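You operate a simulated robot arm through the tools that you are given. There is no shell and no other tool. Be economical: measure what you need, move in short steps, check, and stop when the job is done.

You are at the controls of a simulated two-armed robot. One attempt, no reset.

JOB
Put the blue strip on the upper shelf of the steriliser cart away on the window side of the packing table. Put the blue coupling on the top of the side table away on the chair side of the packing table. Put the strip holder marked "No 6" from the top of the side table on the lower shelf of the steriliser cart and the strip holder marked "No 7" on the shelf under the side table. Take the red strip on the top of the side table and put it away on the top of the small steel table. Take the steel cup from the top of the side table and put it in the silver red banded bowl. Take the orange cap from the top of the side table and leave it in the bowl there. Fetch the soap bottle marked "soft" from the top of the long table and stand it on the waist high shelf of the steel shelving. The order is free. Set down upright: blue coupling, soap bottle.

The check looks at the end state, three seconds after you hand in, the way a careful person would. Anything else that was tipped, shoved, dropped, spilled or broken makes it a failure. Lids that push on must go on centred and level and be pressed home; caps that screw on are set level and turned clockwise until they are tight.

ROBOT AND FRAMES
Two 7-joint arms with three-finger grippers on one trunk, on a base that drives. Base frame: it is fixed to the floor where the robot stands at the start and does not move with it; the origin is under the middle of the robot, x ahead of it, y to its left, z up. Lengths are in m, angles in rad, forces in N, time in s.
The left shoulder is at the start at [0.043, 0.154, 1.006], the right one opposite. With the tool pointing down near the work surface each hand reaches from about 0.16 to 0.62 m from the robot's upright axis, wherever it stands, measured 20 degrees to its own side. Places, roughly: blue coupling (5x5x8 cm) [4, -2, 0.9]; blue strip [0.5, -0.25, 1.25]; bowl (12x12x5 cm) [4.3, -1.8, 0.9]; chair side of the packing table [4.8, 2.7, 0.9]; lower shelf of the steriliser cart [0.7, -0.1, 0.8]; orange cap (4x4x4 cm) [4.7, -1.9, 0.9]; red banded bowl (12x12x5 cm) [4.7, -2.1, 0.9]; red strip [4.5, -2, 0.75]; shelf under the side table [4.2, -2, 0.2]; soap bottle [5.5, -1.5, 1]; steel cup (7x7x5 cm) [4.4, -2, 0.9]; strip holder [3.75, -2, 0.75]; top of the small steel table [2.2, -1.5, 1]; waist high shelf of the steel shelving [5.7, 0.7, 0.9]; window side of the packing table [4.8, 3.9, 0.9]. Payload 2.69 kg a hand.
Tool frame (each hand has its own): the origin (TCP) lies between the finger pads and is the grasp point; the fingertips stand 0.029 m ahead of it; z points along the fingers, y is the line along which they close. The gripper opens to 0.12 m. The gripper's body begins 0.078 m behind the TCP.
Orientation is that of the tool frame in the base frame, as [roll, pitch, yaw] about the fixed x, y, z axes, in that order (R = Rz(yaw) Ry(pitch) Rx(roll)). With the fingers straight down and closing along the base's y, the tool's x points along the base's -x, its y along +y and its z along -z.

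CONTROLS
- The arms move only by the tool send_rows. It takes "left_targets", "right_targets" or both (then of equal length, played together; a hand with none holds still); each is a list of rows, each an object (a shift or turn left out is 0, a gripper value left out holds the last) with "angular": the turn, a rotation vector about the base's x, y, z in units of 6 degrees (1.0 is 6 degrees), a list of three; "dp": the shift along the base's x, y, z in units of 40 mm (1.0 is 40 mm), a list of three; "hand": the opening, from 0 (shut) to 1 (fully open). In form: [{"angular": [rx, ry, rz], "dp": [tx, ty, tz], "hand": hand}, ...]. A call has 1 to 8 rows; each row shifts and turns the commanded pose from where the row before left it. A call with a number of a shift or a turn outside -1 to 1 is refused whole. Each row takes 0.2 s and may step no farther than 0.05 m and 0.15 rad from the row before; otherwise, or with a gripper value out of range, the whole call is refused. Where a pose cannot be reached the arm comes as near as it can. A force on the tool above 40 N (or 10 N above the force at the start of the call, whichever is more), or a blocked arm, ends the call early, and 0.2 s more pass. Each finger halts on what it meets, pressing with about 24 N; the grip force reading is that of the motor and also rises with nothing between the fingers. The clock runs only during rows and for 0.2 s after the last one: add rows that do not move to give the fingers time. The reply holds the time, the measured pose of the TCP, the force on the tool along the base axes, the opening and the grip force, in the units named above and with some noise, with the torque about the TCP (base axes, N m) and any sound that the robot's microphone picked up, and new pictures: "pictures" is both (left out), scene, wrist or none (wrist: the cameras of the hands that moved).
- Cameras (640 x 400 px; columns grow to the right, rows downward): "scene" is now at [0.1568, -0.0053, 1.1947]; the picture's right is [-0.07, -1.00, 0.00], its down [-0.18, 0.01, -0.98] and it looks along [0.98, -0.07, -0.18] (base axes); focal length 214 px, centre (320, 200). "left" rides on the left gripper at [0.063, 0, -0.104] in its tool frame; the picture's right is [0.00, 1.00, 0.00], its down [-0.83, 0.00, -0.56] and it looks along [-0.56, 0.00, 0.83] (tool axes); focal length 275 px, centre (320, 200). "right" rides on the right gripper at [0.063, 0, -0.104] in its tool frame; the picture's right is [0.00, 1.00, 0.00], its down [-0.83, 0.00, -0.56] and it looks along [-0.56, 0.00, 0.83] (tool axes); focal length 275 px, centre (320, 200). There is no depth. A picture from a camera that has moved, and an enlarged one, comes with that camera's place and axes in the base frame and with its lens.
- raise_lower(by): slides the trunk up (or, below 0, down) by that many m; the arms and the scene camera ride with it, the base frame stays. It gives what a move gives, with no picture.
- drive_base(legs): drives the robot by 1 to 6 legs, each [ahead, left, turn to the left] in m, m and rad, along the robot's own axes; the way and the turn of a leg run together, so that a leg with both is an arc; at most 1.5 m and 3.142 rad a leg. The arms and the cameras ride along, it lands a little off, and it stops where it bumps. It gives what a move gives, and a new picture of the scene camera.
- pan_tilt(pan, tilt): turns the head with the scene camera to pan (to the left, within 1.396 rad either way) and tilt (down, from -0.506 to 1.204), counted from straight ahead of the robot. It gives what a move gives, and a new picture of the scene camera.
- enlarge(camera, box): a new picture of the part [left, top, right, bottom] of that camera's present view, enlarged. It takes no simulated time.
- hand_in(): hands the job in; it is judged then, once.

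Go step by step. Nothing tells you exact positions but the pictures and the camera data: compare them with the known pose of the tool, close in by small moves and look again before you grip or let go. The budget is 483 turns and 360 pictures, counting those below and the enlarged ones. Unless the task says otherwise, let go and move clear before handing in, and close with one line.

The tools are called as name(argument=value, ...) on one line, values as JSON. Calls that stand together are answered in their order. send_rows: Moves the arms, as the interface text tells. Its arguments: {"type":"object","properties":{"left_targets":{"type":"array","items":{"type":"object","properties":{"angular":{"type":"array","items":{"type":"number"}},"dp":{"type":"array","items":{"type":"number"}},"hand":{"type":"number"}}}},"right_targets":{"type":"array","items":{"type":"object","properties":{"angular":{"type":"array","items":{"type":"number"}},"dp":{"type":"array","items":{"type":"number"}},"hand":{"type":"number"}}}},"pictures":{"type":"string","enum":["both","scene","wrist","none"]}},"required":[]} The other tools are called the same way: raise_lower (by) slides the trunk up or down; drive_base (legs) drives the base; pan_tilt (pan, tilt) turns the head that bears the scene camera; enlarge (camera, box) takes an enlarged picture of a part of a camera's view; hand_in () hands the job in.

At the start:

```text
time: 0.0
left_eef_pos: [0.2817, 0.0125, 1.1494]
left_orientation: [-3.141, 0.003, -3.141]
left_ft_force: [-0.4, -0.4, 0.5]
left_moment: [-0.02, -0.02, 0.03]
left_grip_width: 0.1202
left_grip_force: 0.1
right_eef_pos: [0.2997, -0.2738, 1.0006]
right_orientation: [-3.141, 0.0, -3.141]
right_ft_force: [0.1, 0.4, -0.7]
right_moment: [0.0, 0.0, 0.0]
right_grip_width: 0.1199
right_grip_force: 0.1
trunk travel left (down, up): [-0.374, 0.064]
robot x, y, heading: [-0.0026, -0.0043, -0.001]
head pan, tilt: [-0.072, 0.18]
```

scene: 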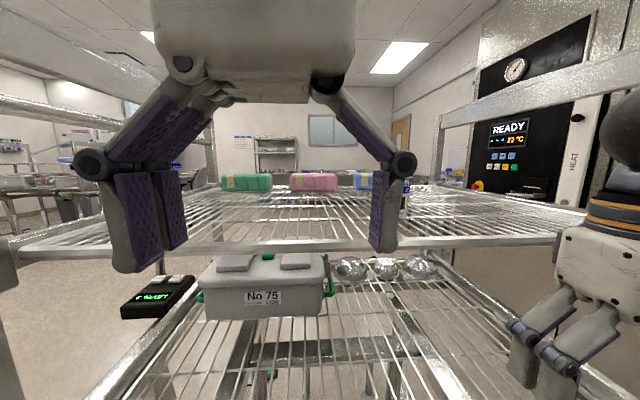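
right: 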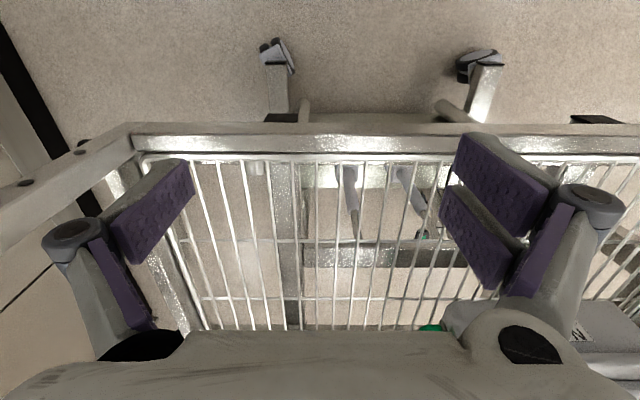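
left: 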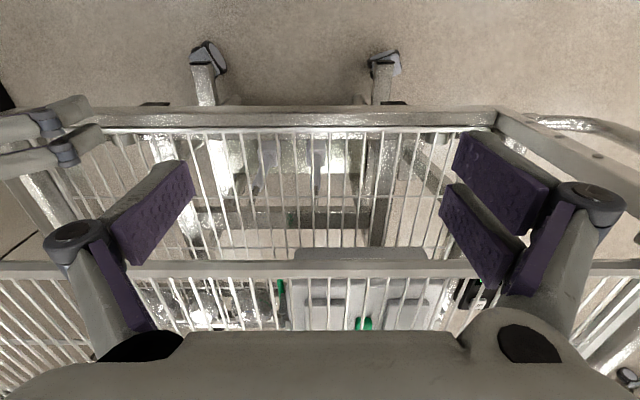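

I see the steriliser cart ahead with green, pink and blue strips on its upper shelf and a strip holder No 75 on the lower one. I'll enlarge the view of the strips first.

enlarge(camera="scene", box=[200, 150, 460, 310])

pan_tilt(pan=-0.5, tilt=0.4)

```text
2.46 times, centred on (330, 230) of scene
camera zoom: at [0.1568, -0.0053, 1.1947], right [-0.07, -1.0, 0.0], down [-0.18, 0.01, -0.98], along [0.98, -0.07, -0.18], focal length 528 px, centre (295, 126)
```

zoom: 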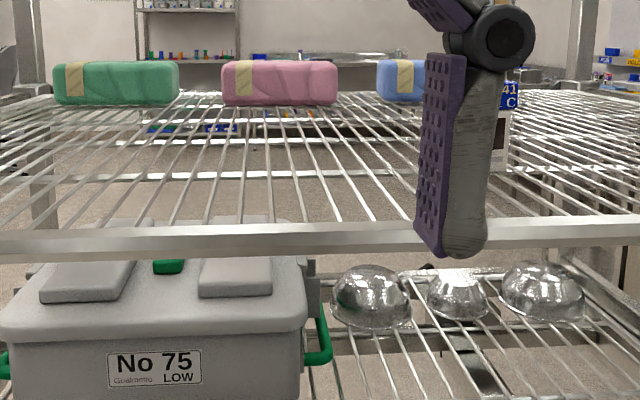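

```text
time: 0.9
left_eef_pos: [0.2834, 0.0122, 1.1491]
left_orientation: [-3.139, 0.001, -3.131]
left_ft_force: [53.1, -50.8, -2.5]
left_moment: [6.04, 6.1, 3.82]
left_grip_width: 0.1196
left_grip_force: 0.2
right_eef_pos: [0.2987, -0.2742, 0.9997]
right_orientation: [3.141, -0.001, -3.141]
right_ft_force: [0.6, -0.2, 0.7]
right_moment: [0.01, 0.02, 0.01]
right_grip_width: 0.1198
right_grip_force: 0.1
trunk travel left (down, up): [-0.374, 0.064]
robot x, y, heading: [0.0039, -0.0018, 0.003]
head pan, tilt: [-0.499, 0.4]
camera scene: at [0.1512, -0.032, 1.1831], right [-0.36, -0.93, 0.0], down [-0.28, 0.11, -0.95], along [0.89, -0.34, -0.3], focal length 214 px, centre (320, 200)
```

scene: 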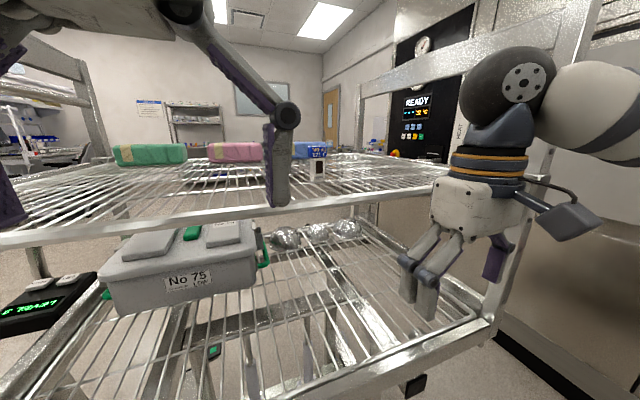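

Panning pressed the head against the left arm. I'll turn it back and move the left hand outward first.

pan_tilt(pan=-0.072, tilt=0.18)

send_rows(left_targets=[{"dp": [0, 0.5, 0.3]}, {"dp": [0, 1, 0.3]}, {"dp": [0, 1, 0.3]}, {"dp": [0, 1, 0]}, {"dp": [0, 1, 0]}, {"dp": [0, 0, 0]}], pictures="scene")

```text
time: 1.8
left_eef_pos: [0.2803, 0.0129, 1.1504]
left_orientation: [3.14, 0.002, 3.139]
left_ft_force: [0.1, 0.5, 0.0]
left_moment: [-0.02, 0.04, 0.05]
left_grip_width: 0.1198
left_grip_force: 0.0
right_eef_pos: [0.2994, -0.2728, 0.9993]
right_orientation: [-3.141, 0.001, 3.14]
right_ft_force: [0.1, -0.2, -0.1]
right_moment: [0.02, -0.01, 0.01]
right_grip_width: 0.1198
right_grip_force: 0.1
trunk travel left (down, up): [-0.374, 0.064]
robot x, y, heading: [0.0025, -0.0007, 0.002]
head pan, tilt: [-0.072, 0.18]
camera scene: at [0.1568, -0.0055, 1.1948], right [-0.07, -1.0, 0.0], down [-0.18, 0.01, -0.98], along [0.98, -0.07, -0.18], focal length 214 px, centre (320, 200)
```

scene: 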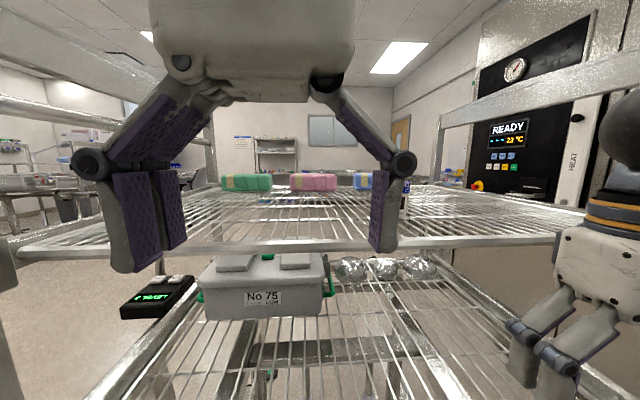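

```text
time: 3.2
left_eef_pos: [0.2846, 0.1698, 1.1255]
left_orientation: [-3.14, 0.002, -3.141]
left_ft_force: [-0.3, 0.4, 0.6]
left_moment: [0.04, 0.01, 0.02]
left_grip_width: 0.1202
left_grip_force: 0.1
left hand out of reach, approached as far as the arm can: row 2, 3, 4, 5
right_eef_pos: [0.3, -0.2738, 1.0008]
right_orientation: [-3.141, 0.0, 3.14]
right_ft_force: [-0.3, 0.0, 0.2]
right_moment: [-0.03, -0.04, -0.01]
right_grip_width: 0.1201
right_grip_force: 0.1
trunk travel left (down, up): [-0.374, 0.064]
robot x, y, heading: [0.0024, 0.0009, -0.003]
head pan, tilt: [-0.072, 0.18]
camera scene: at [0.1568, -0.0057, 1.1948], right [-0.07, -1.0, 0.0], down [-0.18, 0.01, -0.98], along [0.98, -0.07, -0.18], focal length 214 px, centre (320, 200)
```

scene: 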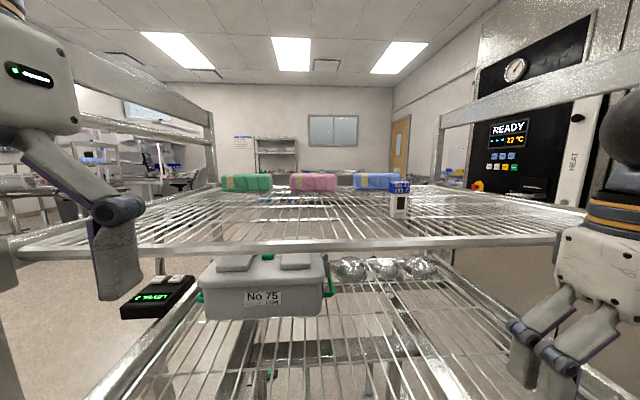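

The left hand is clear. I'll enlarge the strips and the item beside the blue one.

enlarge(camera="scene", box=[280, 160, 440, 260])

raise_lower(by=0.06)

pan_tilt(pan=-0.3, tilt=0.3)

```text
4.00 times, centred on (360, 210) of scene
camera zoom: at [0.1568, -0.0057, 1.1948], right [-0.07, -1.0, 0.0], down [-0.18, 0.01, -0.98], along [0.98, -0.07, -0.18], focal length 858 px, centre (160, 160)
```

zoom: 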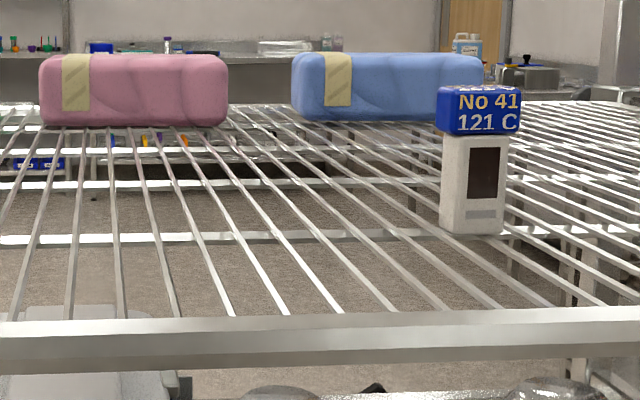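

```text
time: 4.2
left_eef_pos: [0.2856, 0.1706, 1.1862]
left_orientation: [3.141, -0.001, 3.141]
left_ft_force: [1.1, -0.1, -0.2]
left_moment: [0.02, 0.08, 0.0]
left_grip_width: 0.1203
left_grip_force: 0.0
right_eef_pos: [0.2997, -0.2747, 1.0589]
right_orientation: [-3.142, -0.001, -3.141]
right_ft_force: [-0.2, -0.5, -0.1]
right_moment: [0.02, 0.04, 0.03]
right_grip_width: 0.1202
right_grip_force: 0.0
trunk travel left (down, up): [-0.434, 0.004]
robot x, y, heading: [0.0007, 0.0012, -0.001]
head pan, tilt: [-0.072, 0.18]
```

```text
time: 4.9
left_eef_pos: [0.2853, 0.1708, 1.1858]
left_orientation: [-3.141, 0.002, 3.141]
left_ft_force: [0.9, 0.4, 1.3]
left_moment: [0.0, -0.01, -0.01]
left_grip_width: 0.12
left_grip_force: 0.0
right_eef_pos: [0.2995, -0.2731, 1.0595]
right_orientation: [-3.141, 0.0, -3.141]
right_ft_force: [0.9, -0.3, -0.8]
right_moment: [0.0, 0.01, 0.0]
right_grip_width: 0.1202
right_grip_force: 0.1
trunk travel left (down, up): [-0.434, 0.004]
robot x, y, heading: [-0.0017, 0.0018, 0.002]
head pan, tilt: [-0.3, 0.3]
camera scene: at [0.096, -0.0262, 1.2525], right [-0.3, -0.96, 0.0], down [-0.28, 0.09, -0.96], along [0.91, -0.28, -0.3], focal length 214 px, centre (320, 200)
```

scene: 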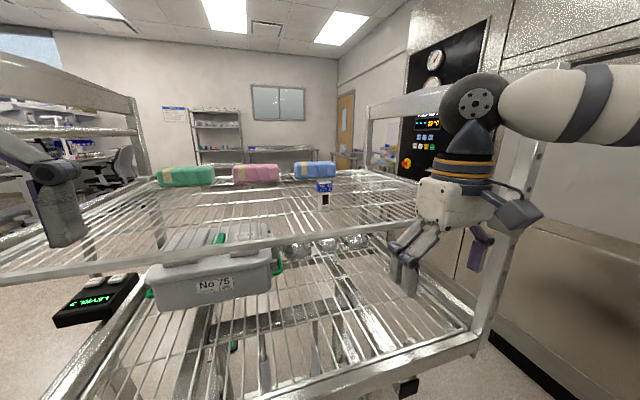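

The blue strip is at about (0.78, -0.21) on the shelf at z≈1.113, and an indicator box stands at about (0.45, -0.145). I'll lift the right hand over the shelf and look down for base clearance.

send_rows(right_targets=[{"dp": [0, 0, 0.8]}, {"dp": [0, 0, 0.8]}, {"dp": [0, 0, 0.8]}, {"dp": [0, 0, 0.8]}, {"dp": [0, 0, 0.4]}, {}], pictures="none")

pan_tilt(pan=0.0, tilt=1.2)

```text
time: 6.3
left_eef_pos: [0.2864, 0.1707, 1.1851]
left_orientation: [-3.14, 0.002, -3.14]
left_ft_force: [0.3, 0.2, 1.1]
left_moment: [0.03, 0.0, -0.03]
left_grip_width: 0.1199
left_grip_force: 0.1
right_eef_pos: [0.3003, -0.2734, 1.2017]
right_orientation: [3.142, 0.001, -3.14]
right_ft_force: [0.6, 0.2, 0.4]
right_moment: [-0.01, -0.02, -0.02]
right_grip_width: 0.1201
right_grip_force: 0.1
trunk travel left (down, up): [-0.434, 0.004]
robot x, y, heading: [0.0008, 0.0036, 0.001]
head pan, tilt: [-0.3, 0.3]
```

```text
time: 7.5
left_eef_pos: [0.2857, 0.1695, 1.1858]
left_orientation: [-3.141, 0.001, 3.141]
left_ft_force: [0.2, -0.3, -0.3]
left_moment: [0.04, -0.01, 0.0]
left_grip_width: 0.12
left_grip_force: 0.1
right_eef_pos: [0.2997, -0.274, 1.2023]
right_orientation: [3.14, 0.002, -3.14]
right_ft_force: [-0.1, -0.1, -0.2]
right_moment: [-0.01, -0.01, 0.0]
right_grip_width: 0.1202
right_grip_force: 0.1
trunk travel left (down, up): [-0.434, 0.004]
robot x, y, heading: [0.002, -0.0019, -0.004]
head pan, tilt: [0.0, 1.201]
camera scene: at [0.0629, 0.0013, 1.1804], right [0.0, -1.0, 0.0], down [-0.93, 0.0, -0.36], along [0.36, 0.0, -0.93], focal length 214 px, centre (320, 200)
```

scene: 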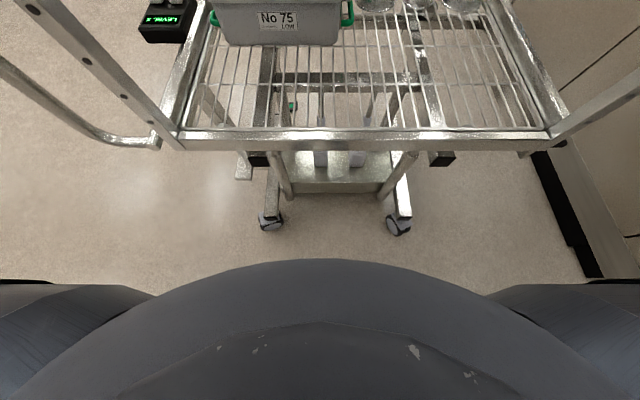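

The base front is at about x=0.18, clear of the casters. I'll drive 0.15 m forward with both hands above the upper shelf.

drive_base(legs=[[0.15, 0, 0]])

```text
time: 9.1
left_eef_pos: [0.4326, 0.1701, 1.1892]
left_orientation: [3.139, 0.013, -3.141]
left_ft_force: [-0.2, -0.1, -0.2]
left_moment: [-0.01, -0.01, 0.0]
left_grip_width: 0.1198
left_grip_force: 0.1
right_eef_pos: [0.4502, -0.2753, 1.2036]
right_orientation: [3.141, 0.006, -3.138]
right_ft_force: [0.5, 0.2, 0.2]
right_moment: [0.0, 0.02, 0.0]
right_grip_width: 0.1203
right_grip_force: 0.0
trunk travel left (down, up): [-0.434, 0.004]
robot x, y, heading: [0.1498, -0.0026, -0.001]
head pan, tilt: [0.0, 1.201]
stopped in leg 1: the robot was blocked; the commanded pose is now the measured one
camera scene: at [0.2116, -0.0003, 1.1805], right [0.0, -1.0, 0.0], down [-0.93, 0.0, -0.36], along [0.36, 0.0, -0.93], focal length 214 px, centre (320, 200)
```

scene: 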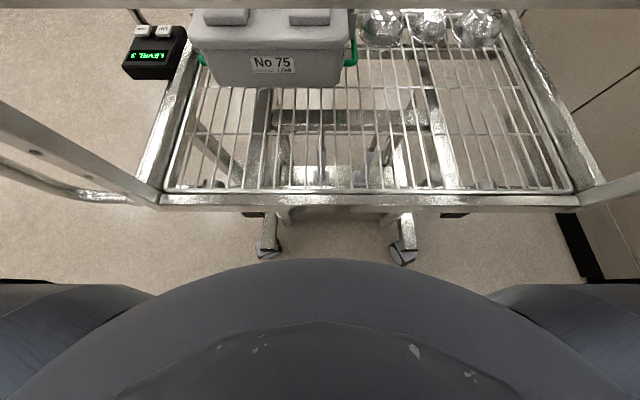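

The robot was blocked right at 0.15 m, but the casters appear unmoved. I'll turn the head to look ahead and yaw the right hand 90° so it closes along x.

send_rows(right_targets=[{"angular": [0, 0, -1]}, {"angular": [0, 0, -1]}, {"angular": [0, 0, -1]}, {"angular": [0, 0, -1]}, {"angular": [0, 0, -1]}, {"angular": [0, 0, -1]}, {"angular": [0, 0, -1]}, {"angular": [0, 0, -1]}], pictures="none")

pan_tilt(pan=-0.3, tilt=0.4)

```text
time: 10.9
left_eef_pos: [0.4326, 0.1698, 1.1892]
left_orientation: [3.138, 0.009, -3.139]
left_ft_force: [0.2, 0.0, 0.7]
left_moment: [-0.02, 0.01, 0.0]
left_grip_width: 0.12
left_grip_force: 0.0
right_eef_pos: [0.4493, -0.2742, 1.2022]
right_orientation: [3.137, 0.005, 2.306]
right_ft_force: [-0.8, 0.1, -0.7]
right_moment: [0.02, 0.01, 0.02]
right_grip_width: 0.1197
right_grip_force: 0.0
trunk travel left (down, up): [-0.434, 0.004]
robot x, y, heading: [0.1519, 0.0022, 0.001]
head pan, tilt: [0.0, 1.201]
```

```text
time: 12.0
left_eef_pos: [0.4316, 0.1694, 1.188]
left_orientation: [3.138, 0.009, -3.139]
left_ft_force: [-0.2, -0.1, -0.2]
left_moment: [-0.03, 0.0, 0.03]
left_grip_width: 0.1201
left_grip_force: 0.1
right_eef_pos: [0.4486, -0.2734, 1.2028]
right_orientation: [3.139, 0.004, 2.31]
right_ft_force: [0.8, -0.2, -0.8]
right_moment: [0.04, -0.06, -0.01]
right_grip_width: 0.1199
right_grip_force: 0.0
trunk travel left (down, up): [-0.434, 0.004]
robot x, y, heading: [0.1501, 0.0011, 0.004]
head pan, tilt: [-0.3, 0.4]
camera scene: at [0.2435, -0.028, 1.2434], right [-0.29, -0.96, 0.0], down [-0.37, 0.12, -0.92], along [0.88, -0.27, -0.39], focal length 214 px, centre (320, 200)
```

scene: 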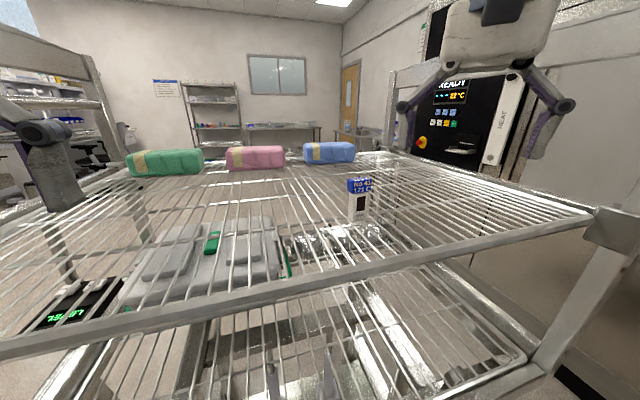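

Cart is unmoved. I'll finish the yaw while moving the hand forward above the strip.

send_rows(right_targets=[{"angular": [0, 0, -1], "dp": [0.9, 0, 0.3]}, {"angular": [0, 0, -1], "dp": [0.9, 0, 0.1]}, {"angular": [0, 0, -1], "dp": [0.9, 0.3, 0]}, {"angular": [0, 0, -1], "dp": [0.9, 0.3, 0]}, {"angular": [0, 0, -1], "dp": [0.9, 0.3, 0]}, {"angular": [0, 0, -1], "dp": [0.9, 0.3, 0]}, {"angular": [0, 0, -1], "dp": [0.9, 0.3, 0]}, {}])

```text
time: 13.8
left_eef_pos: [0.4312, 0.1708, 1.188]
left_orientation: [3.14, 0.012, -3.139]
left_ft_force: [0.1, -0.5, 0.6]
left_moment: [0.0, -0.05, 0.01]
left_grip_width: 0.1199
left_grip_force: 0.1
right_eef_pos: [0.5802, -0.1712, 1.1963]
right_orientation: [3.138, 0.002, 1.601]
right_ft_force: [0.1, 0.1, 0.0]
right_moment: [-0.01, 0.0, 0.02]
right_grip_width: 0.1198
right_grip_force: 0.0
right hand out of reach, approached as far as the arm can: row 4, 5, 6, 7
trunk travel left (down, up): [-0.434, 0.004]
robot x, y, heading: [0.1523, 0.0028, 0.002]
head pan, tilt: [-0.3, 0.4]
camera scene: at [0.2427, -0.0267, 1.2437], right [-0.29, -0.96, 0.0], down [-0.37, 0.11, -0.92], along [0.88, -0.27, -0.39], focal length 214 px, centre (320, 200)
camera right: at [0.5768, -0.1071, 1.3021], right [1.0, 0.04, 0.01], down [0.03, -0.83, 0.56], along [0.02, -0.56, -0.83], focal length 275 px, centre (320, 200)
```

scene: 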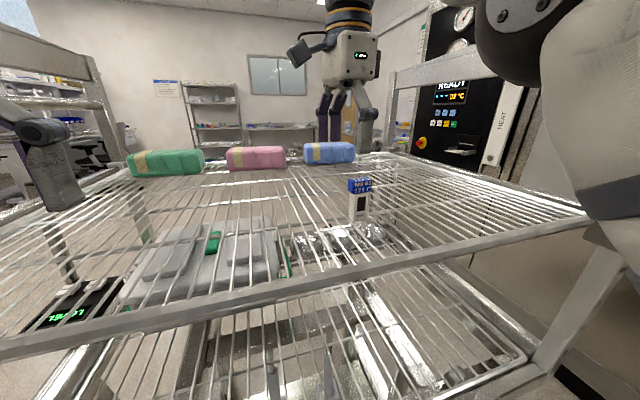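
right: 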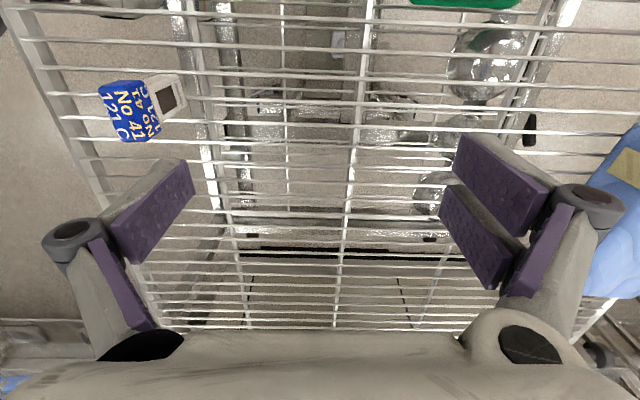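

Tool-down reach at this height isn't enough from the front (got x=0.58). I'll retract and go round to the far side of the cart, where the strip is close to the edge.

send_rows(right_targets=[{"dp": [0, -1, 0]}, {"dp": [0, -1, 0]}, {"dp": [0, -1, 0]}, {"dp": [-1, 0, 0]}, {"dp": [-1, 0, 0]}, {"dp": [-1, 0, 0]}, {"dp": [-0.6, 0, 0]}, {}], pictures="none")

drive_base(legs=[[-0.5, 0, 0]])

pan_tilt(pan=0.9, tilt=0.35)

```text
time: 15.6
left_eef_pos: [0.4314, 0.1681, 1.187]
left_orientation: [3.138, 0.006, -3.139]
left_ft_force: [-0.4, -0.5, -0.5]
left_moment: [0.03, 0.01, -0.03]
left_grip_width: 0.1199
left_grip_force: 0.0
right_eef_pos: [0.4445, -0.3133, 1.1914]
right_orientation: [-3.132, -0.056, 1.555]
right_ft_force: [0.6, 0.5, -0.8]
right_moment: [0.03, -0.01, -0.01]
right_grip_width: 0.12
right_grip_force: 0.1
right hand out of reach, approached as far as the arm can: row 7
trunk travel left (down, up): [-0.434, 0.004]
robot x, y, heading: [0.1527, 0.0009, 0.003]
head pan, tilt: [-0.3, 0.4]
```

```text
time: 18.6
left_eef_pos: [-0.072, 0.1686, 1.1859]
left_orientation: [3.141, 0.006, 3.134]
left_ft_force: [-0.4, 1.1, -0.5]
left_moment: [0.01, -0.01, 0.03]
left_grip_width: 0.1202
left_grip_force: 0.1
right_eef_pos: [-0.0625, -0.3087, 1.1916]
right_orientation: [-3.131, -0.038, 1.553]
right_ft_force: [0.1, 0.2, 0.0]
right_moment: [0.0, 0.01, 0.01]
right_grip_width: 0.1199
right_grip_force: 0.1
trunk travel left (down, up): [-0.434, 0.004]
robot x, y, heading: [-0.358, 0.0022, -0.003]
head pan, tilt: [-0.3, 0.4]
camera scene: at [-0.258, -0.0123, 1.2538], right [-0.15, -0.99, 0.0], down [-0.28, 0.04, -0.96], along [0.95, -0.14, -0.28], focal length 214 px, centre (320, 200)
```

scene: 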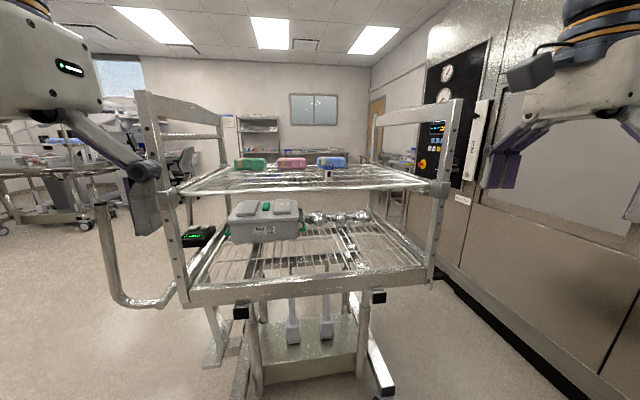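

```text
time: 20.0
left_eef_pos: [-0.0713, 0.1681, 1.1863]
left_orientation: [-3.141, 0.006, 3.134]
left_ft_force: [0.9, 0.1, -0.1]
left_moment: [0.01, 0.01, 0.0]
left_grip_width: 0.1202
left_grip_force: 0.0
right_eef_pos: [-0.0622, -0.3097, 1.1935]
right_orientation: [-3.132, -0.036, 1.552]
right_ft_force: [0.1, 0.7, -0.6]
right_moment: [0.0, 0.0, 0.0]
right_grip_width: 0.12
right_grip_force: 0.0
trunk travel left (down, up): [-0.434, 0.004]
robot x, y, heading: [-0.3549, 0.0046, -0.006]
head pan, tilt: [0.901, 0.351]
camera scene: at [-0.2919, 0.0741, 1.2477], right [0.78, -0.63, 0.0], down [-0.22, -0.27, -0.94], along [0.59, 0.73, -0.34], focal length 214 px, centre (320, 200)
```

scene: 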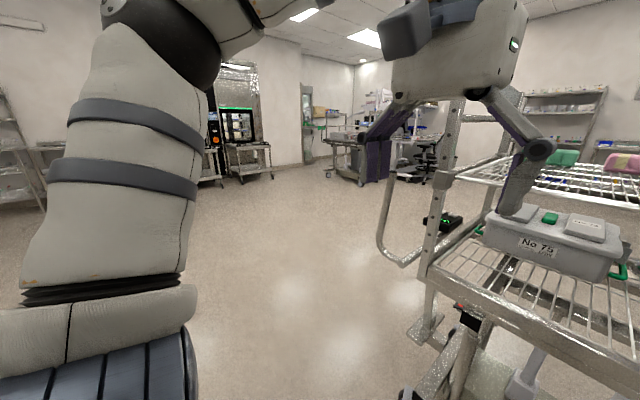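

Floor on the left is open. I'll go round the cart's left side.

drive_base(legs=[[0, 1.2, 0], [1.5, 0, 0]])

```text
time: 36.5
left_eef_pos: [1.4619, 1.304, 1.1862]
left_orientation: [3.141, 0.004, 3.092]
left_ft_force: [1.0, -0.4, 0.0]
left_moment: [-0.01, 0.04, 0.01]
left_grip_width: 0.1201
left_grip_force: 0.1
right_eef_pos: [1.4503, 0.8257, 1.1929]
right_orientation: [-3.131, -0.039, 1.509]
right_ft_force: [0.1, -0.2, 0.0]
right_moment: [0.0, -0.04, -0.02]
right_grip_width: 0.1199
right_grip_force: 0.1
trunk travel left (down, up): [-0.434, 0.004]
robot x, y, heading: [1.1718, 1.1469, -0.046]
head pan, tilt: [0.901, 0.351]
camera scene: at [1.2378, 1.2174, 1.2477], right [0.75, -0.66, 0.0], down [-0.23, -0.26, -0.94], along [0.62, 0.71, -0.34], focal length 214 px, centre (320, 200)
```

scene: 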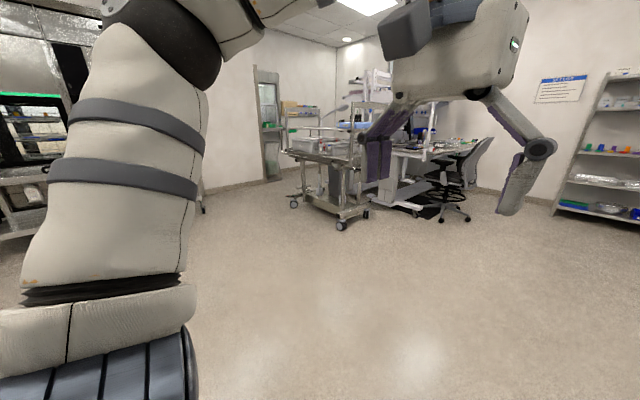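

I'll look ahead and to the right to map the room.

pan_tilt(pan=0.0, tilt=0.2)

pan_tilt(pan=-1.0, tilt=0.3)

```text
time: 37.8
left_eef_pos: [1.4616, 1.3035, 1.1878]
left_orientation: [3.139, 0.006, 3.092]
left_ft_force: [-0.5, 0.9, 0.4]
left_moment: [0.0, -0.01, -0.01]
left_grip_width: 0.1198
left_grip_force: 0.0
right_eef_pos: [1.4519, 0.8256, 1.1938]
right_orientation: [-3.13, -0.038, 1.508]
right_ft_force: [0.2, -1.0, 0.2]
right_moment: [-0.01, 0.01, 0.03]
right_grip_width: 0.1201
right_grip_force: 0.2
trunk travel left (down, up): [-0.434, 0.004]
robot x, y, heading: [1.1743, 1.1456, -0.05]
head pan, tilt: [0.0, 0.201]
camera scene: at [1.2696, 1.1429, 1.2617], right [-0.05, -1.0, 0.0], down [-0.2, 0.01, -0.98], along [0.98, -0.04, -0.2], focal length 214 px, centre (320, 200)
```

scene: 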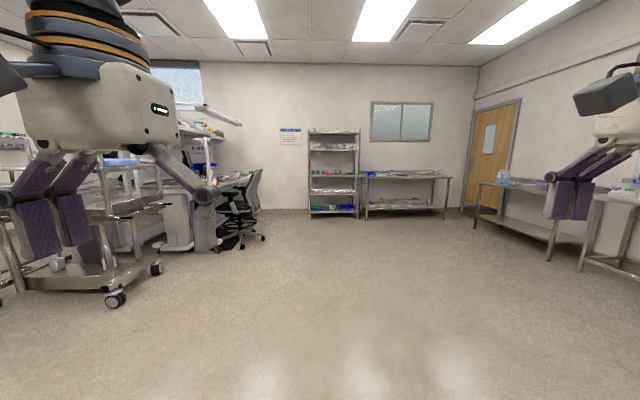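

```text
time: 39.0
left_eef_pos: [1.4615, 1.3043, 1.1869]
left_orientation: [3.14, 0.004, 3.093]
left_ft_force: [0.7, -0.2, -0.5]
left_moment: [-0.01, -0.01, 0.0]
left_grip_width: 0.1202
left_grip_force: 0.1
right_eef_pos: [1.4505, 0.8242, 1.1933]
right_orientation: [-3.131, -0.039, 1.512]
right_ft_force: [-0.6, 0.0, 0.7]
right_moment: [0.04, -0.01, 0.0]
right_grip_width: 0.1202
right_grip_force: 0.0
trunk travel left (down, up): [-0.434, 0.004]
robot x, y, heading: [1.1727, 1.1426, -0.047]
head pan, tilt: [-1.0, 0.3]
camera scene: at [1.2234, 1.0665, 1.2525], right [-0.87, -0.5, 0.0], down [-0.15, 0.26, -0.96], along [0.48, -0.83, -0.3], focal length 214 px, centre (320, 200)
```

scene: 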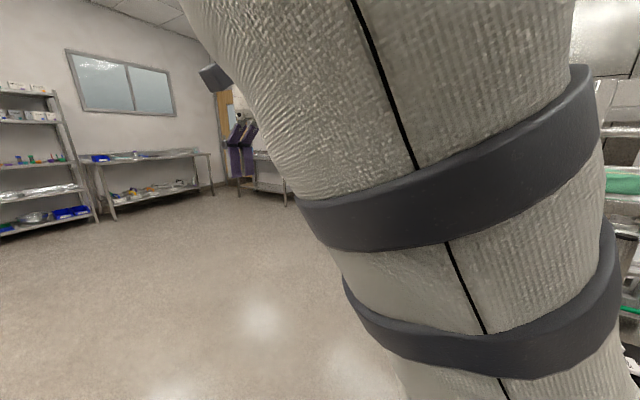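

Turning with the arms folded near the body is fine. I'll drive to beyond the cart and turn to face it.

drive_base(legs=[[0.55, 0, 0.047], [0, -1.25, 0], [0, 0, 3.14]])

pan_tilt(pan=0, tilt=0.3)

```text
time: 58.8
left_eef_pos: [1.4138, -0.2657, 1.1862]
left_orientation: [3.141, 0.004, -0.051]
left_ft_force: [0.6, 0.1, 0.2]
left_moment: [0.0, 0.0, 0.0]
left_grip_width: 0.1198
left_grip_force: 0.1
right_eef_pos: [1.4242, 0.2119, 1.1939]
right_orientation: [-3.131, -0.038, -1.631]
right_ft_force: [-0.6, 0.1, -0.9]
right_moment: [0.01, 0.0, -0.02]
right_grip_width: 0.1202
right_grip_force: 0.0
trunk travel left (down, up): [-0.434, 0.004]
robot x, y, heading: [1.7068, -0.1059, 3.092]
head pan, tilt: [-1.0, 0.3]
camera scene: at [1.6511, -0.0261, 1.2524], right [0.87, 0.5, 0.0], down [0.15, -0.26, -0.96], along [-0.48, 0.83, -0.3], focal length 214 px, centre (320, 200)
```

scene: 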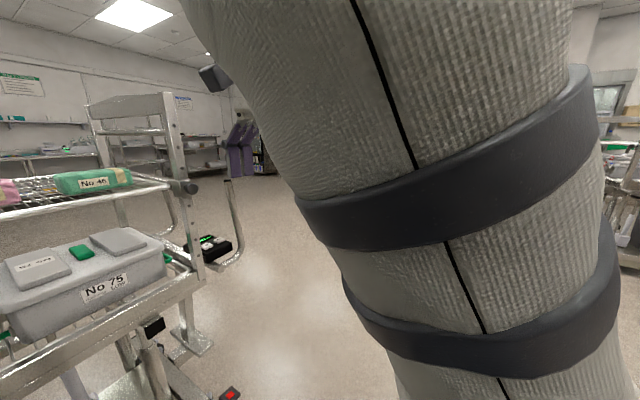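

```text
time: 60.1
left_eef_pos: [1.414, -0.2653, 1.1853]
left_orientation: [3.14, 0.005, -0.049]
left_ft_force: [-0.1, -0.5, -0.8]
left_moment: [0.03, -0.03, -0.05]
left_grip_width: 0.12
left_grip_force: 0.1
right_eef_pos: [1.4255, 0.2126, 1.1937]
right_orientation: [-3.131, -0.038, -1.631]
right_ft_force: [-0.7, 0.1, -0.7]
right_moment: [0.01, 0.0, -0.03]
right_grip_width: 0.1201
right_grip_force: 0.0
trunk travel left (down, up): [-0.434, 0.004]
robot x, y, heading: [1.7057, -0.1066, 3.091]
head pan, tilt: [0.0, 0.3]
camera scene: at [1.6046, -0.1025, 1.2525], right [0.05, 1.0, 0.0], down [0.3, -0.01, -0.96], along [-0.95, 0.04, -0.3], focal length 214 px, centre (320, 200)
```

scene: 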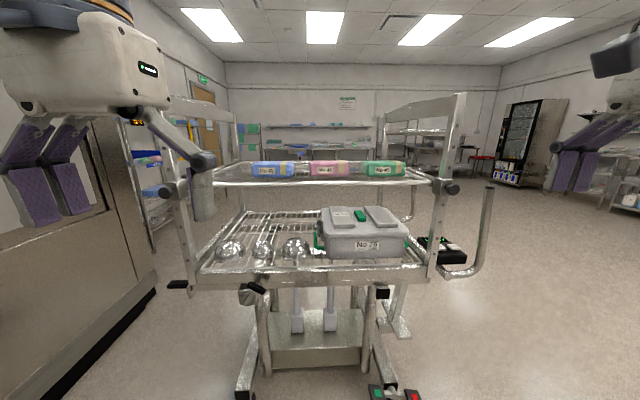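

The strips sit near this edge of the shelf. I'll pull the right hand inward away from the cart post and drive closer.

send_rows(right_targets=[{"dp": [0, -1, 0]}, {"dp": [0, -1, 0]}, {"dp": [0, -1, 0]}, {"dp": [0, -0.5, 0]}, {}], pictures="none")

drive_base(legs=[[0.38, 0, 0.05]])

```text
time: 61.3
left_eef_pos: [1.4133, -0.2662, 1.1863]
left_orientation: [3.141, 0.005, -0.049]
left_ft_force: [0.7, 0.2, 0.2]
left_moment: [-0.01, 0.0, 0.02]
left_grip_width: 0.1201
left_grip_force: 0.2
right_eef_pos: [1.3736, 0.1156, 1.2131]
right_orientation: [-3.11, -0.073, -1.648]
right_ft_force: [-0.3, 0.7, -0.6]
right_moment: [-0.02, -0.03, 0.03]
right_grip_width: 0.12
right_grip_force: 0.0
right hand out of reach, approached as far as the arm can: row 1, 2, 3, 4
trunk travel left (down, up): [-0.434, 0.004]
robot x, y, heading: [1.7064, -0.1111, 3.095]
head pan, tilt: [0.0, 0.3]
```

```text
time: 63.7
left_eef_pos: [1.0452, -0.2705, 1.1862]
left_orientation: [-3.141, 0.005, -0.004]
left_ft_force: [0.0, -0.7, 0.9]
left_moment: [-0.02, -0.02, 0.0]
left_grip_width: 0.1199
left_grip_force: 0.0
right_eef_pos: [0.9843, 0.106, 1.2135]
right_orientation: [-3.112, -0.065, -1.598]
right_ft_force: [-0.7, -0.1, -0.1]
right_moment: [0.0, -0.03, 0.0]
right_grip_width: 0.1198
right_grip_force: 0.1
trunk travel left (down, up): [-0.434, 0.004]
robot x, y, heading: [1.3271, -0.0996, 3.14]
head pan, tilt: [0.0, 0.3]
camera scene: at [1.2268, -0.1018, 1.2616], right [-0.04, 1.0, 0.0], down [0.2, 0.01, -0.98], along [-0.98, -0.04, -0.2], focal length 214 px, centre (320, 200)
```

scene: 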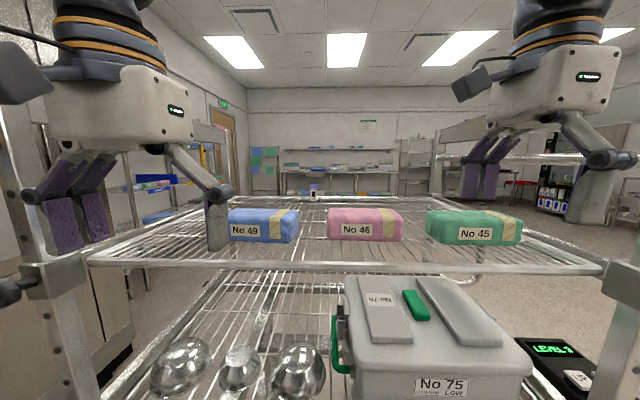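

enlarge(camera="scene", box=[200, 180, 420, 290])

```text
2.91 times, centred on (310, 235) of scene
camera zoom: at [1.2268, -0.1018, 1.2616], right [-0.04, 1.0, 0.0], down [0.2, 0.01, -0.98], along [-0.98, -0.04, -0.2], focal length 624 px, centre (349, 98)
```

zoom: 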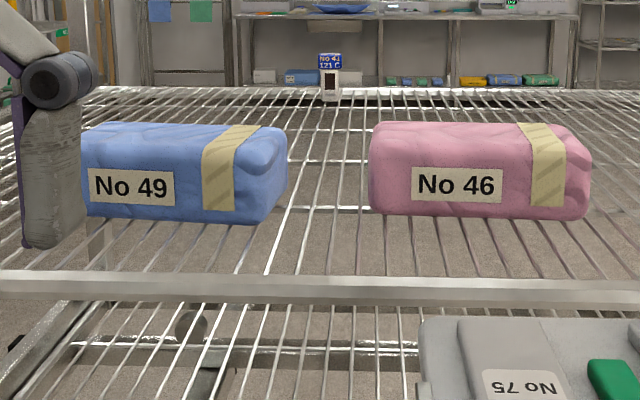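

Blue strip No 49 appears about 10 cm deep, centred near (0.815, -0.213). I'll yaw the left hand 90° here, before going over the shelf.

send_rows(left_targets=[{"angular": [0, 0, 1], "dp": [0, 0, 0.4]}, {"angular": [0, 0, 1], "dp": [0, 0, 0.4]}, {"angular": [0, 0, 1]}, {"angular": [0, 0, 1]}, {"angular": [0, 0, 1]}, {"angular": [0, 0, 1]}, {"angular": [0, 0, 1]}, {"angular": [0, 0, 1]}], pictures="none")

send_rows(left_targets=[{"angular": [0, 0, 1]}, {"angular": [0, 0, 1]}, {"angular": [0, 0, 1]}, {"angular": [0, 0, 1]}, {"angular": [0, 0, 1]}, {"angular": [0, 0, 1]}, {"angular": [0, 0, 1]}, {}], pictures="none")

```text
time: 65.5
left_eef_pos: [1.0436, -0.2705, 1.2177]
left_orientation: [3.14, 0.006, 0.837]
left_ft_force: [0.0, -0.3, 0.1]
left_moment: [0.02, -0.03, -0.01]
left_grip_width: 0.1201
left_grip_force: 0.1
right_eef_pos: [0.9852, 0.1077, 1.2133]
right_orientation: [-3.11, -0.066, -1.598]
right_ft_force: [0.4, -0.5, 0.9]
right_moment: [-0.01, 0.01, 0.01]
right_grip_width: 0.1196
right_grip_force: 0.0
trunk travel left (down, up): [-0.434, 0.004]
robot x, y, heading: [1.3305, -0.0991, 3.142]
head pan, tilt: [0.0, 0.3]
```

```text
time: 67.3
left_eef_pos: [1.0441, -0.2702, 1.2189]
left_orientation: [3.14, 0.004, 1.569]
left_ft_force: [-0.1, -0.1, 0.9]
left_moment: [-0.01, 0.02, 0.02]
left_grip_width: 0.1196
left_grip_force: 0.0
right_eef_pos: [0.9851, 0.1078, 1.2132]
right_orientation: [-3.112, -0.065, -1.599]
right_ft_force: [0.0, -0.6, -0.6]
right_moment: [-0.02, 0.0, -0.01]
right_grip_width: 0.12
right_grip_force: 0.0
trunk travel left (down, up): [-0.434, 0.004]
robot x, y, heading: [1.3255, -0.0998, 3.138]
head pan, tilt: [0.0, 0.3]
```

Now drive 0.1 m closer and move the left hand above the strip.

drive_base(legs=[[0.1, 0, 0]])

send_rows(left_targets=[{"dp": [-0.9, 0.4, 0]}, {"dp": [-0.9, 0.4, 0]}, {"dp": [-0.9, 0.4, 0]}, {"dp": [0, 0, 0]}])

```text
time: 68.5
left_eef_pos: [0.9455, -0.2712, 1.2186]
left_orientation: [3.139, 0.006, 1.566]
left_ft_force: [-0.1, 0.8, -0.2]
left_moment: [-0.02, -0.05, -0.01]
left_grip_width: 0.1205
left_grip_force: 0.0
right_eef_pos: [0.8866, 0.1082, 1.2135]
right_orientation: [-3.108, -0.066, -1.598]
right_ft_force: [0.0, 0.2, 0.0]
right_moment: [0.02, -0.06, 0.0]
right_grip_width: 0.12
right_grip_force: 0.1
trunk travel left (down, up): [-0.434, 0.004]
robot x, y, heading: [1.2296, -0.0972, 3.139]
head pan, tilt: [0.0, 0.3]
camera scene: at [1.1283, -0.1011, 1.2613], right [-0.03, 1.0, 0.0], down [0.2, 0.01, -0.98], along [-0.98, -0.03, -0.2], focal length 214 px, centre (320, 200)
```

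scene: 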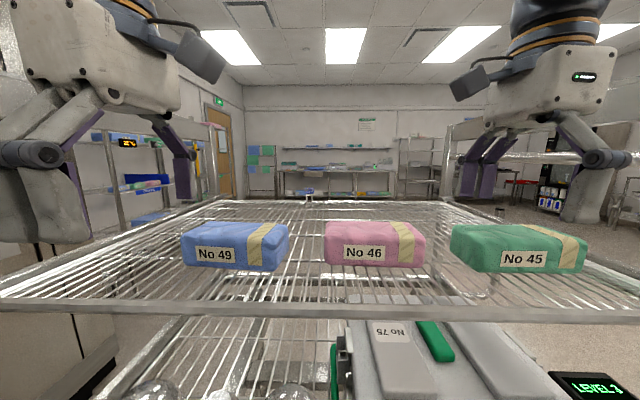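

```text
time: 69.5
left_eef_pos: [0.8384, -0.2242, 1.2181]
left_orientation: [3.14, 0.005, 1.568]
left_ft_force: [-0.5, -0.3, 0.3]
left_moment: [0.03, 0.0, -0.04]
left_grip_width: 0.1198
left_grip_force: 0.0
right_eef_pos: [0.8873, 0.1092, 1.2125]
right_orientation: [-3.107, -0.07, -1.603]
right_ft_force: [-0.2, -0.6, 0.6]
right_moment: [0.02, 0.0, -0.01]
right_grip_width: 0.1203
right_grip_force: 0.0
trunk travel left (down, up): [-0.434, 0.004]
robot x, y, heading: [1.2281, -0.1015, 3.14]
head pan, tilt: [0.0, 0.3]
camera scene: at [1.1293, -0.1008, 1.2599], right [-0.02, 1.0, 0.0], down [0.22, 0.0, -0.98], along [-0.98, -0.02, -0.22], focal length 214 px, centre (320, 200)
camera left: at [0.8376, -0.1606, 1.3217], right [1.0, -0.01, 0.0], down [-0.01, -0.83, 0.56], along [0.0, -0.56, -0.83], focal length 275 px, centre (320, 200)
```

scene: 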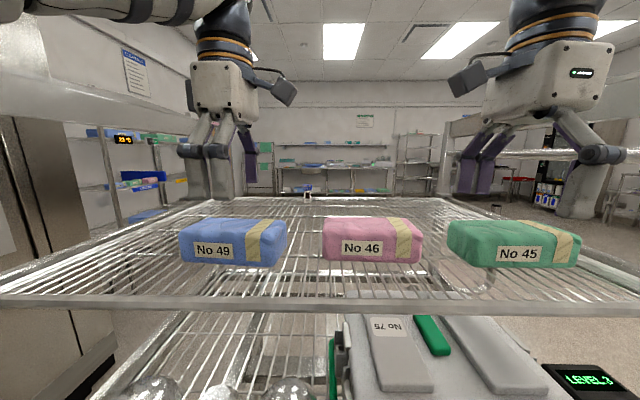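
left: 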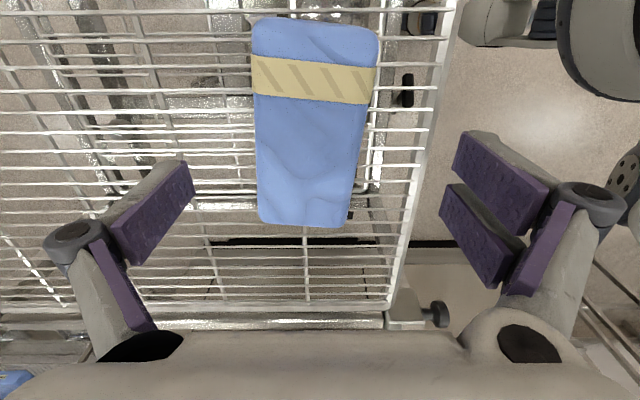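

The wrist view shows the strip 6.5 cm wide, centred at about (0.829, -0.228). I'll centre, descend and grip.

send_rows(left_targets=[{"dp": [-0.22, -0.1, -0.5]}, {"dp": [0, 0, -0.6]}, {"dp": [0, 0, -0.6]}, {}], pictures="wrist")

```text
time: 70.5
left_eef_pos: [0.8291, -0.2277, 1.1505]
left_orientation: [-3.14, 0.006, 1.568]
left_ft_force: [-0.3, -0.8, 0.6]
left_moment: [-0.02, 0.01, -0.02]
left_grip_width: 0.12
left_grip_force: 0.0
right_eef_pos: [0.8865, 0.1074, 1.2119]
right_orientation: [-3.107, -0.069, -1.6]
right_ft_force: [0.1, -0.2, 0.0]
right_moment: [0.02, 0.0, 0.0]
right_grip_width: 0.12
right_grip_force: 0.1
trunk travel left (down, up): [-0.434, 0.004]
robot x, y, heading: [1.2313, -0.0991, 3.14]
head pan, tilt: [0.0, 0.3]
camera left: at [0.8292, -0.1646, 1.2543], right [1.0, -0.01, 0.0], down [-0.01, -0.83, 0.56], along [0.0, -0.56, -0.83], focal length 275 px, centre (320, 200)
```

left: 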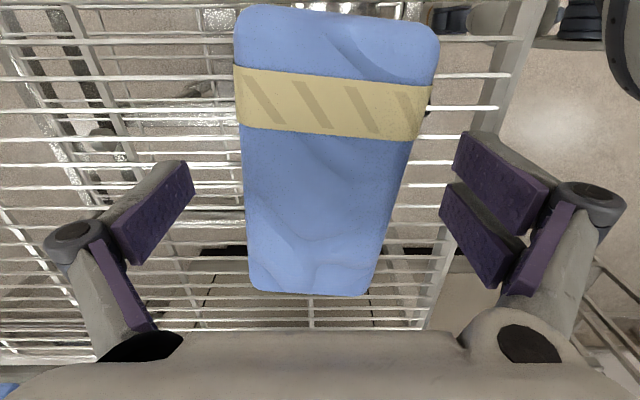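

send_rows(left_targets=[{"hand": 0.3}, {"hand": 0.3}, {"hand": 0.3}, {"hand": 0.3}], pictures="none")

send_rows(left_targets=[{"dp": [0, 0, 0.5]}, {"dp": [0, 0, 0.6]}, {"dp": [0, 0, 0.6]}, {}])

```text
time: 71.5
left_eef_pos: [0.8301, -0.2276, 1.1502]
left_orientation: [-3.141, 0.006, 1.566]
left_ft_force: [-0.1, -0.6, 9.5]
left_moment: [0.25, -0.37, -0.24]
left_grip_width: 0.0744
left_grip_force: 23.9
right_eef_pos: [0.886, 0.1096, 1.2116]
right_orientation: [-3.11, -0.068, -1.6]
right_ft_force: [0.7, 0.2, 0.0]
right_moment: [0.02, -0.01, 0.02]
right_grip_width: 0.1203
right_grip_force: 0.1
trunk travel left (down, up): [-0.434, 0.004]
robot x, y, heading: [1.2309, -0.1001, 3.144]
head pan, tilt: [0.0, 0.3]
```

```text
time: 72.5
left_eef_pos: [0.8277, -0.228, 1.2187]
left_orientation: [3.139, 0.006, 1.566]
left_ft_force: [0.4, 0.1, -2.9]
left_moment: [0.0, 0.0, -0.02]
left_grip_width: 0.074
left_grip_force: 24.1
right_eef_pos: [0.8851, 0.1087, 1.2132]
right_orientation: [-3.106, -0.069, -1.6]
right_ft_force: [-0.5, 0.1, 0.4]
right_moment: [0.02, 0.02, 0.0]
right_grip_width: 0.1202
right_grip_force: 0.1
trunk travel left (down, up): [-0.434, 0.004]
robot x, y, heading: [1.2294, -0.102, 3.137]
head pan, tilt: [0.0, 0.3]
camera scene: at [1.1287, -0.1005, 1.26], right [-0.02, 1.0, 0.0], down [0.22, 0.0, -0.98], along [-0.98, -0.02, -0.22], focal length 214 px, centre (320, 200)
camera left: at [0.8267, -0.1644, 1.3224], right [1.0, -0.01, 0.0], down [-0.01, -0.83, 0.56], along [0.0, -0.56, -0.83], focal length 275 px, centre (320, 200)
```

scene: 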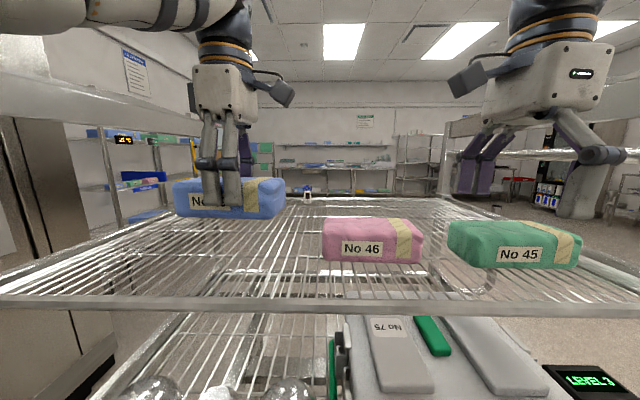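
left: 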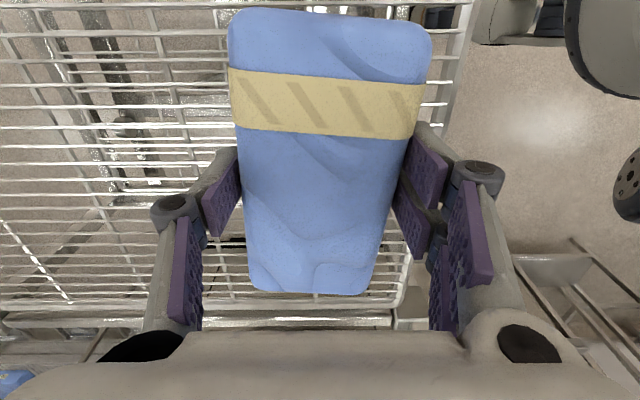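

The blue strip is held. I'll back off, turn to face +y and look for the packing table.

drive_base(legs=[[-0.6, 0, 0], [0, 0, -2.4]])

drive_base(legs=[[1.5, 0, 0]])

```text
time: 81.5
left_eef_pos: [2.0355, 0.2728, 1.218]
left_orientation: [3.138, 0.006, -0.814]
left_ft_force: [-0.1, -0.1, -2.5]
left_moment: [-0.01, 0.0, 0.01]
left_grip_width: 0.0733
left_grip_force: 24.0
right_eef_pos: [2.2234, -0.0103, 1.2115]
right_orientation: [-3.107, -0.067, 2.301]
right_ft_force: [0.4, -0.3, 0.1]
right_moment: [-0.01, -0.01, 0.0]
right_grip_width: 0.1201
right_grip_force: 0.0
trunk travel left (down, up): [-0.434, 0.004]
robot x, y, heading: [1.8273, -0.0979, 0.76]
head pan, tilt: [0.0, 0.3]
camera scene: at [1.9013, -0.025, 1.2603], right [0.7, -0.71, 0.0], down [-0.15, -0.15, -0.98], along [0.7, 0.69, -0.21], focal length 214 px, centre (320, 200)
```

scene: 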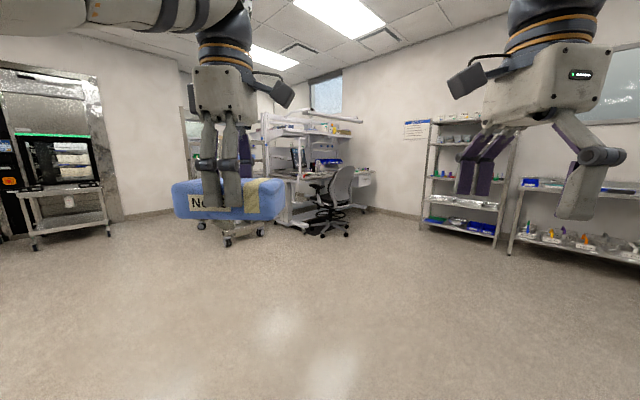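

```text
time: 88.8
left_eef_pos: [3.1091, 1.2926, 1.2176]
left_orientation: [3.139, 0.004, -0.814]
left_ft_force: [-0.3, -0.3, -2.6]
left_moment: [-0.04, 0.0, 0.01]
left_grip_width: 0.0721
left_grip_force: 24.0
right_eef_pos: [3.2977, 1.0095, 1.212]
right_orientation: [-3.108, -0.07, 2.303]
right_ft_force: [0.8, 0.0, -0.1]
right_moment: [0.01, 0.0, -0.03]
right_grip_width: 0.1199
right_grip_force: 0.1
trunk travel left (down, up): [-0.434, 0.004]
robot x, y, heading: [2.9048, 0.9227, 0.764]
head pan, tilt: [0.0, 0.3]
camera scene: at [2.976, 0.9943, 1.2596], right [0.7, -0.71, 0.0], down [-0.16, -0.16, -0.98], along [0.7, 0.68, -0.22], focal length 214 px, centre (320, 200)
```

scene: 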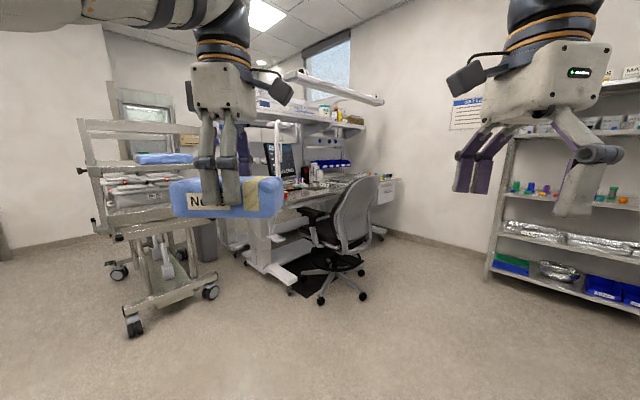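

I see the packing bench, chair, and another cart. Enlarging to understand the bench's layout.

enlarge(camera="scene", box=[210, 30, 430, 310])

drive_base(legs=[[0.9, -0.5, 0.8]])

```text
1.43 times, centred on (320, 170) of scene
camera zoom: at [2.976, 0.9943, 1.2596], right [0.7, -0.71, 0.0], down [-0.16, -0.16, -0.98], along [0.7, 0.68, -0.22], focal length 306 px, centre (320, 243)
```

zoom: 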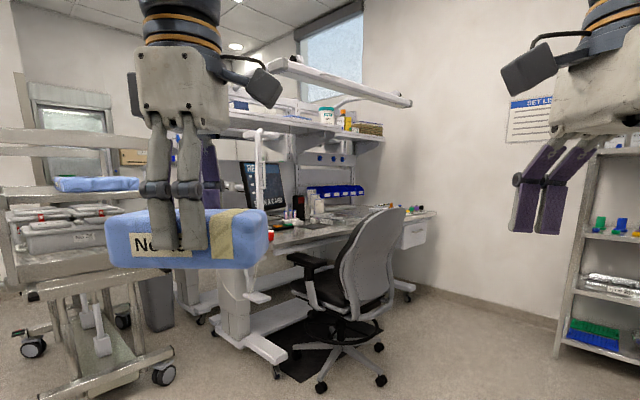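

```text
time: 94.2
left_eef_pos: [3.5922, 1.9276, 1.2179]
left_orientation: [3.14, 0.005, -0.027]
left_ft_force: [0.4, 0.2, -2.8]
left_moment: [0.0, -0.02, 0.03]
left_grip_width: 0.0719
left_grip_force: 24.0
right_eef_pos: [3.9279, 1.8599, 1.2116]
right_orientation: [-3.105, -0.07, 3.087]
right_ft_force: [0.1, -0.1, -0.4]
right_moment: [-0.04, 0.03, 0.03]
right_grip_width: 0.12
right_grip_force: 0.0
trunk travel left (down, up): [-0.434, 0.004]
robot x, y, heading: [3.7111, 1.5222, 1.546]
head pan, tilt: [0.0, 0.3]
cut short: leg 1
camera scene: at [3.71, 1.6238, 1.259], right [1.0, -0.01, 0.0], down [0.0, -0.23, -0.97], along [0.01, 0.97, -0.23], focal length 214 px, centre (320, 200)
```

scene: 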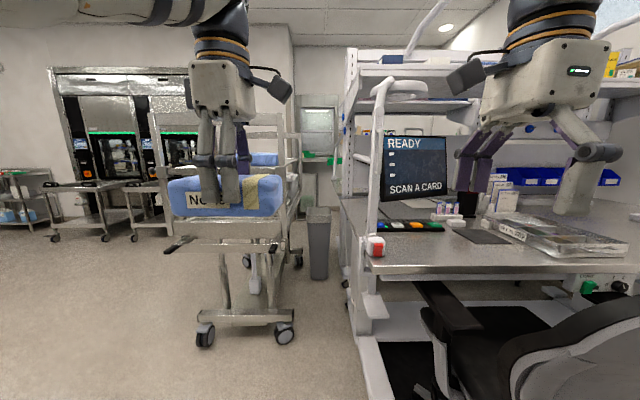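

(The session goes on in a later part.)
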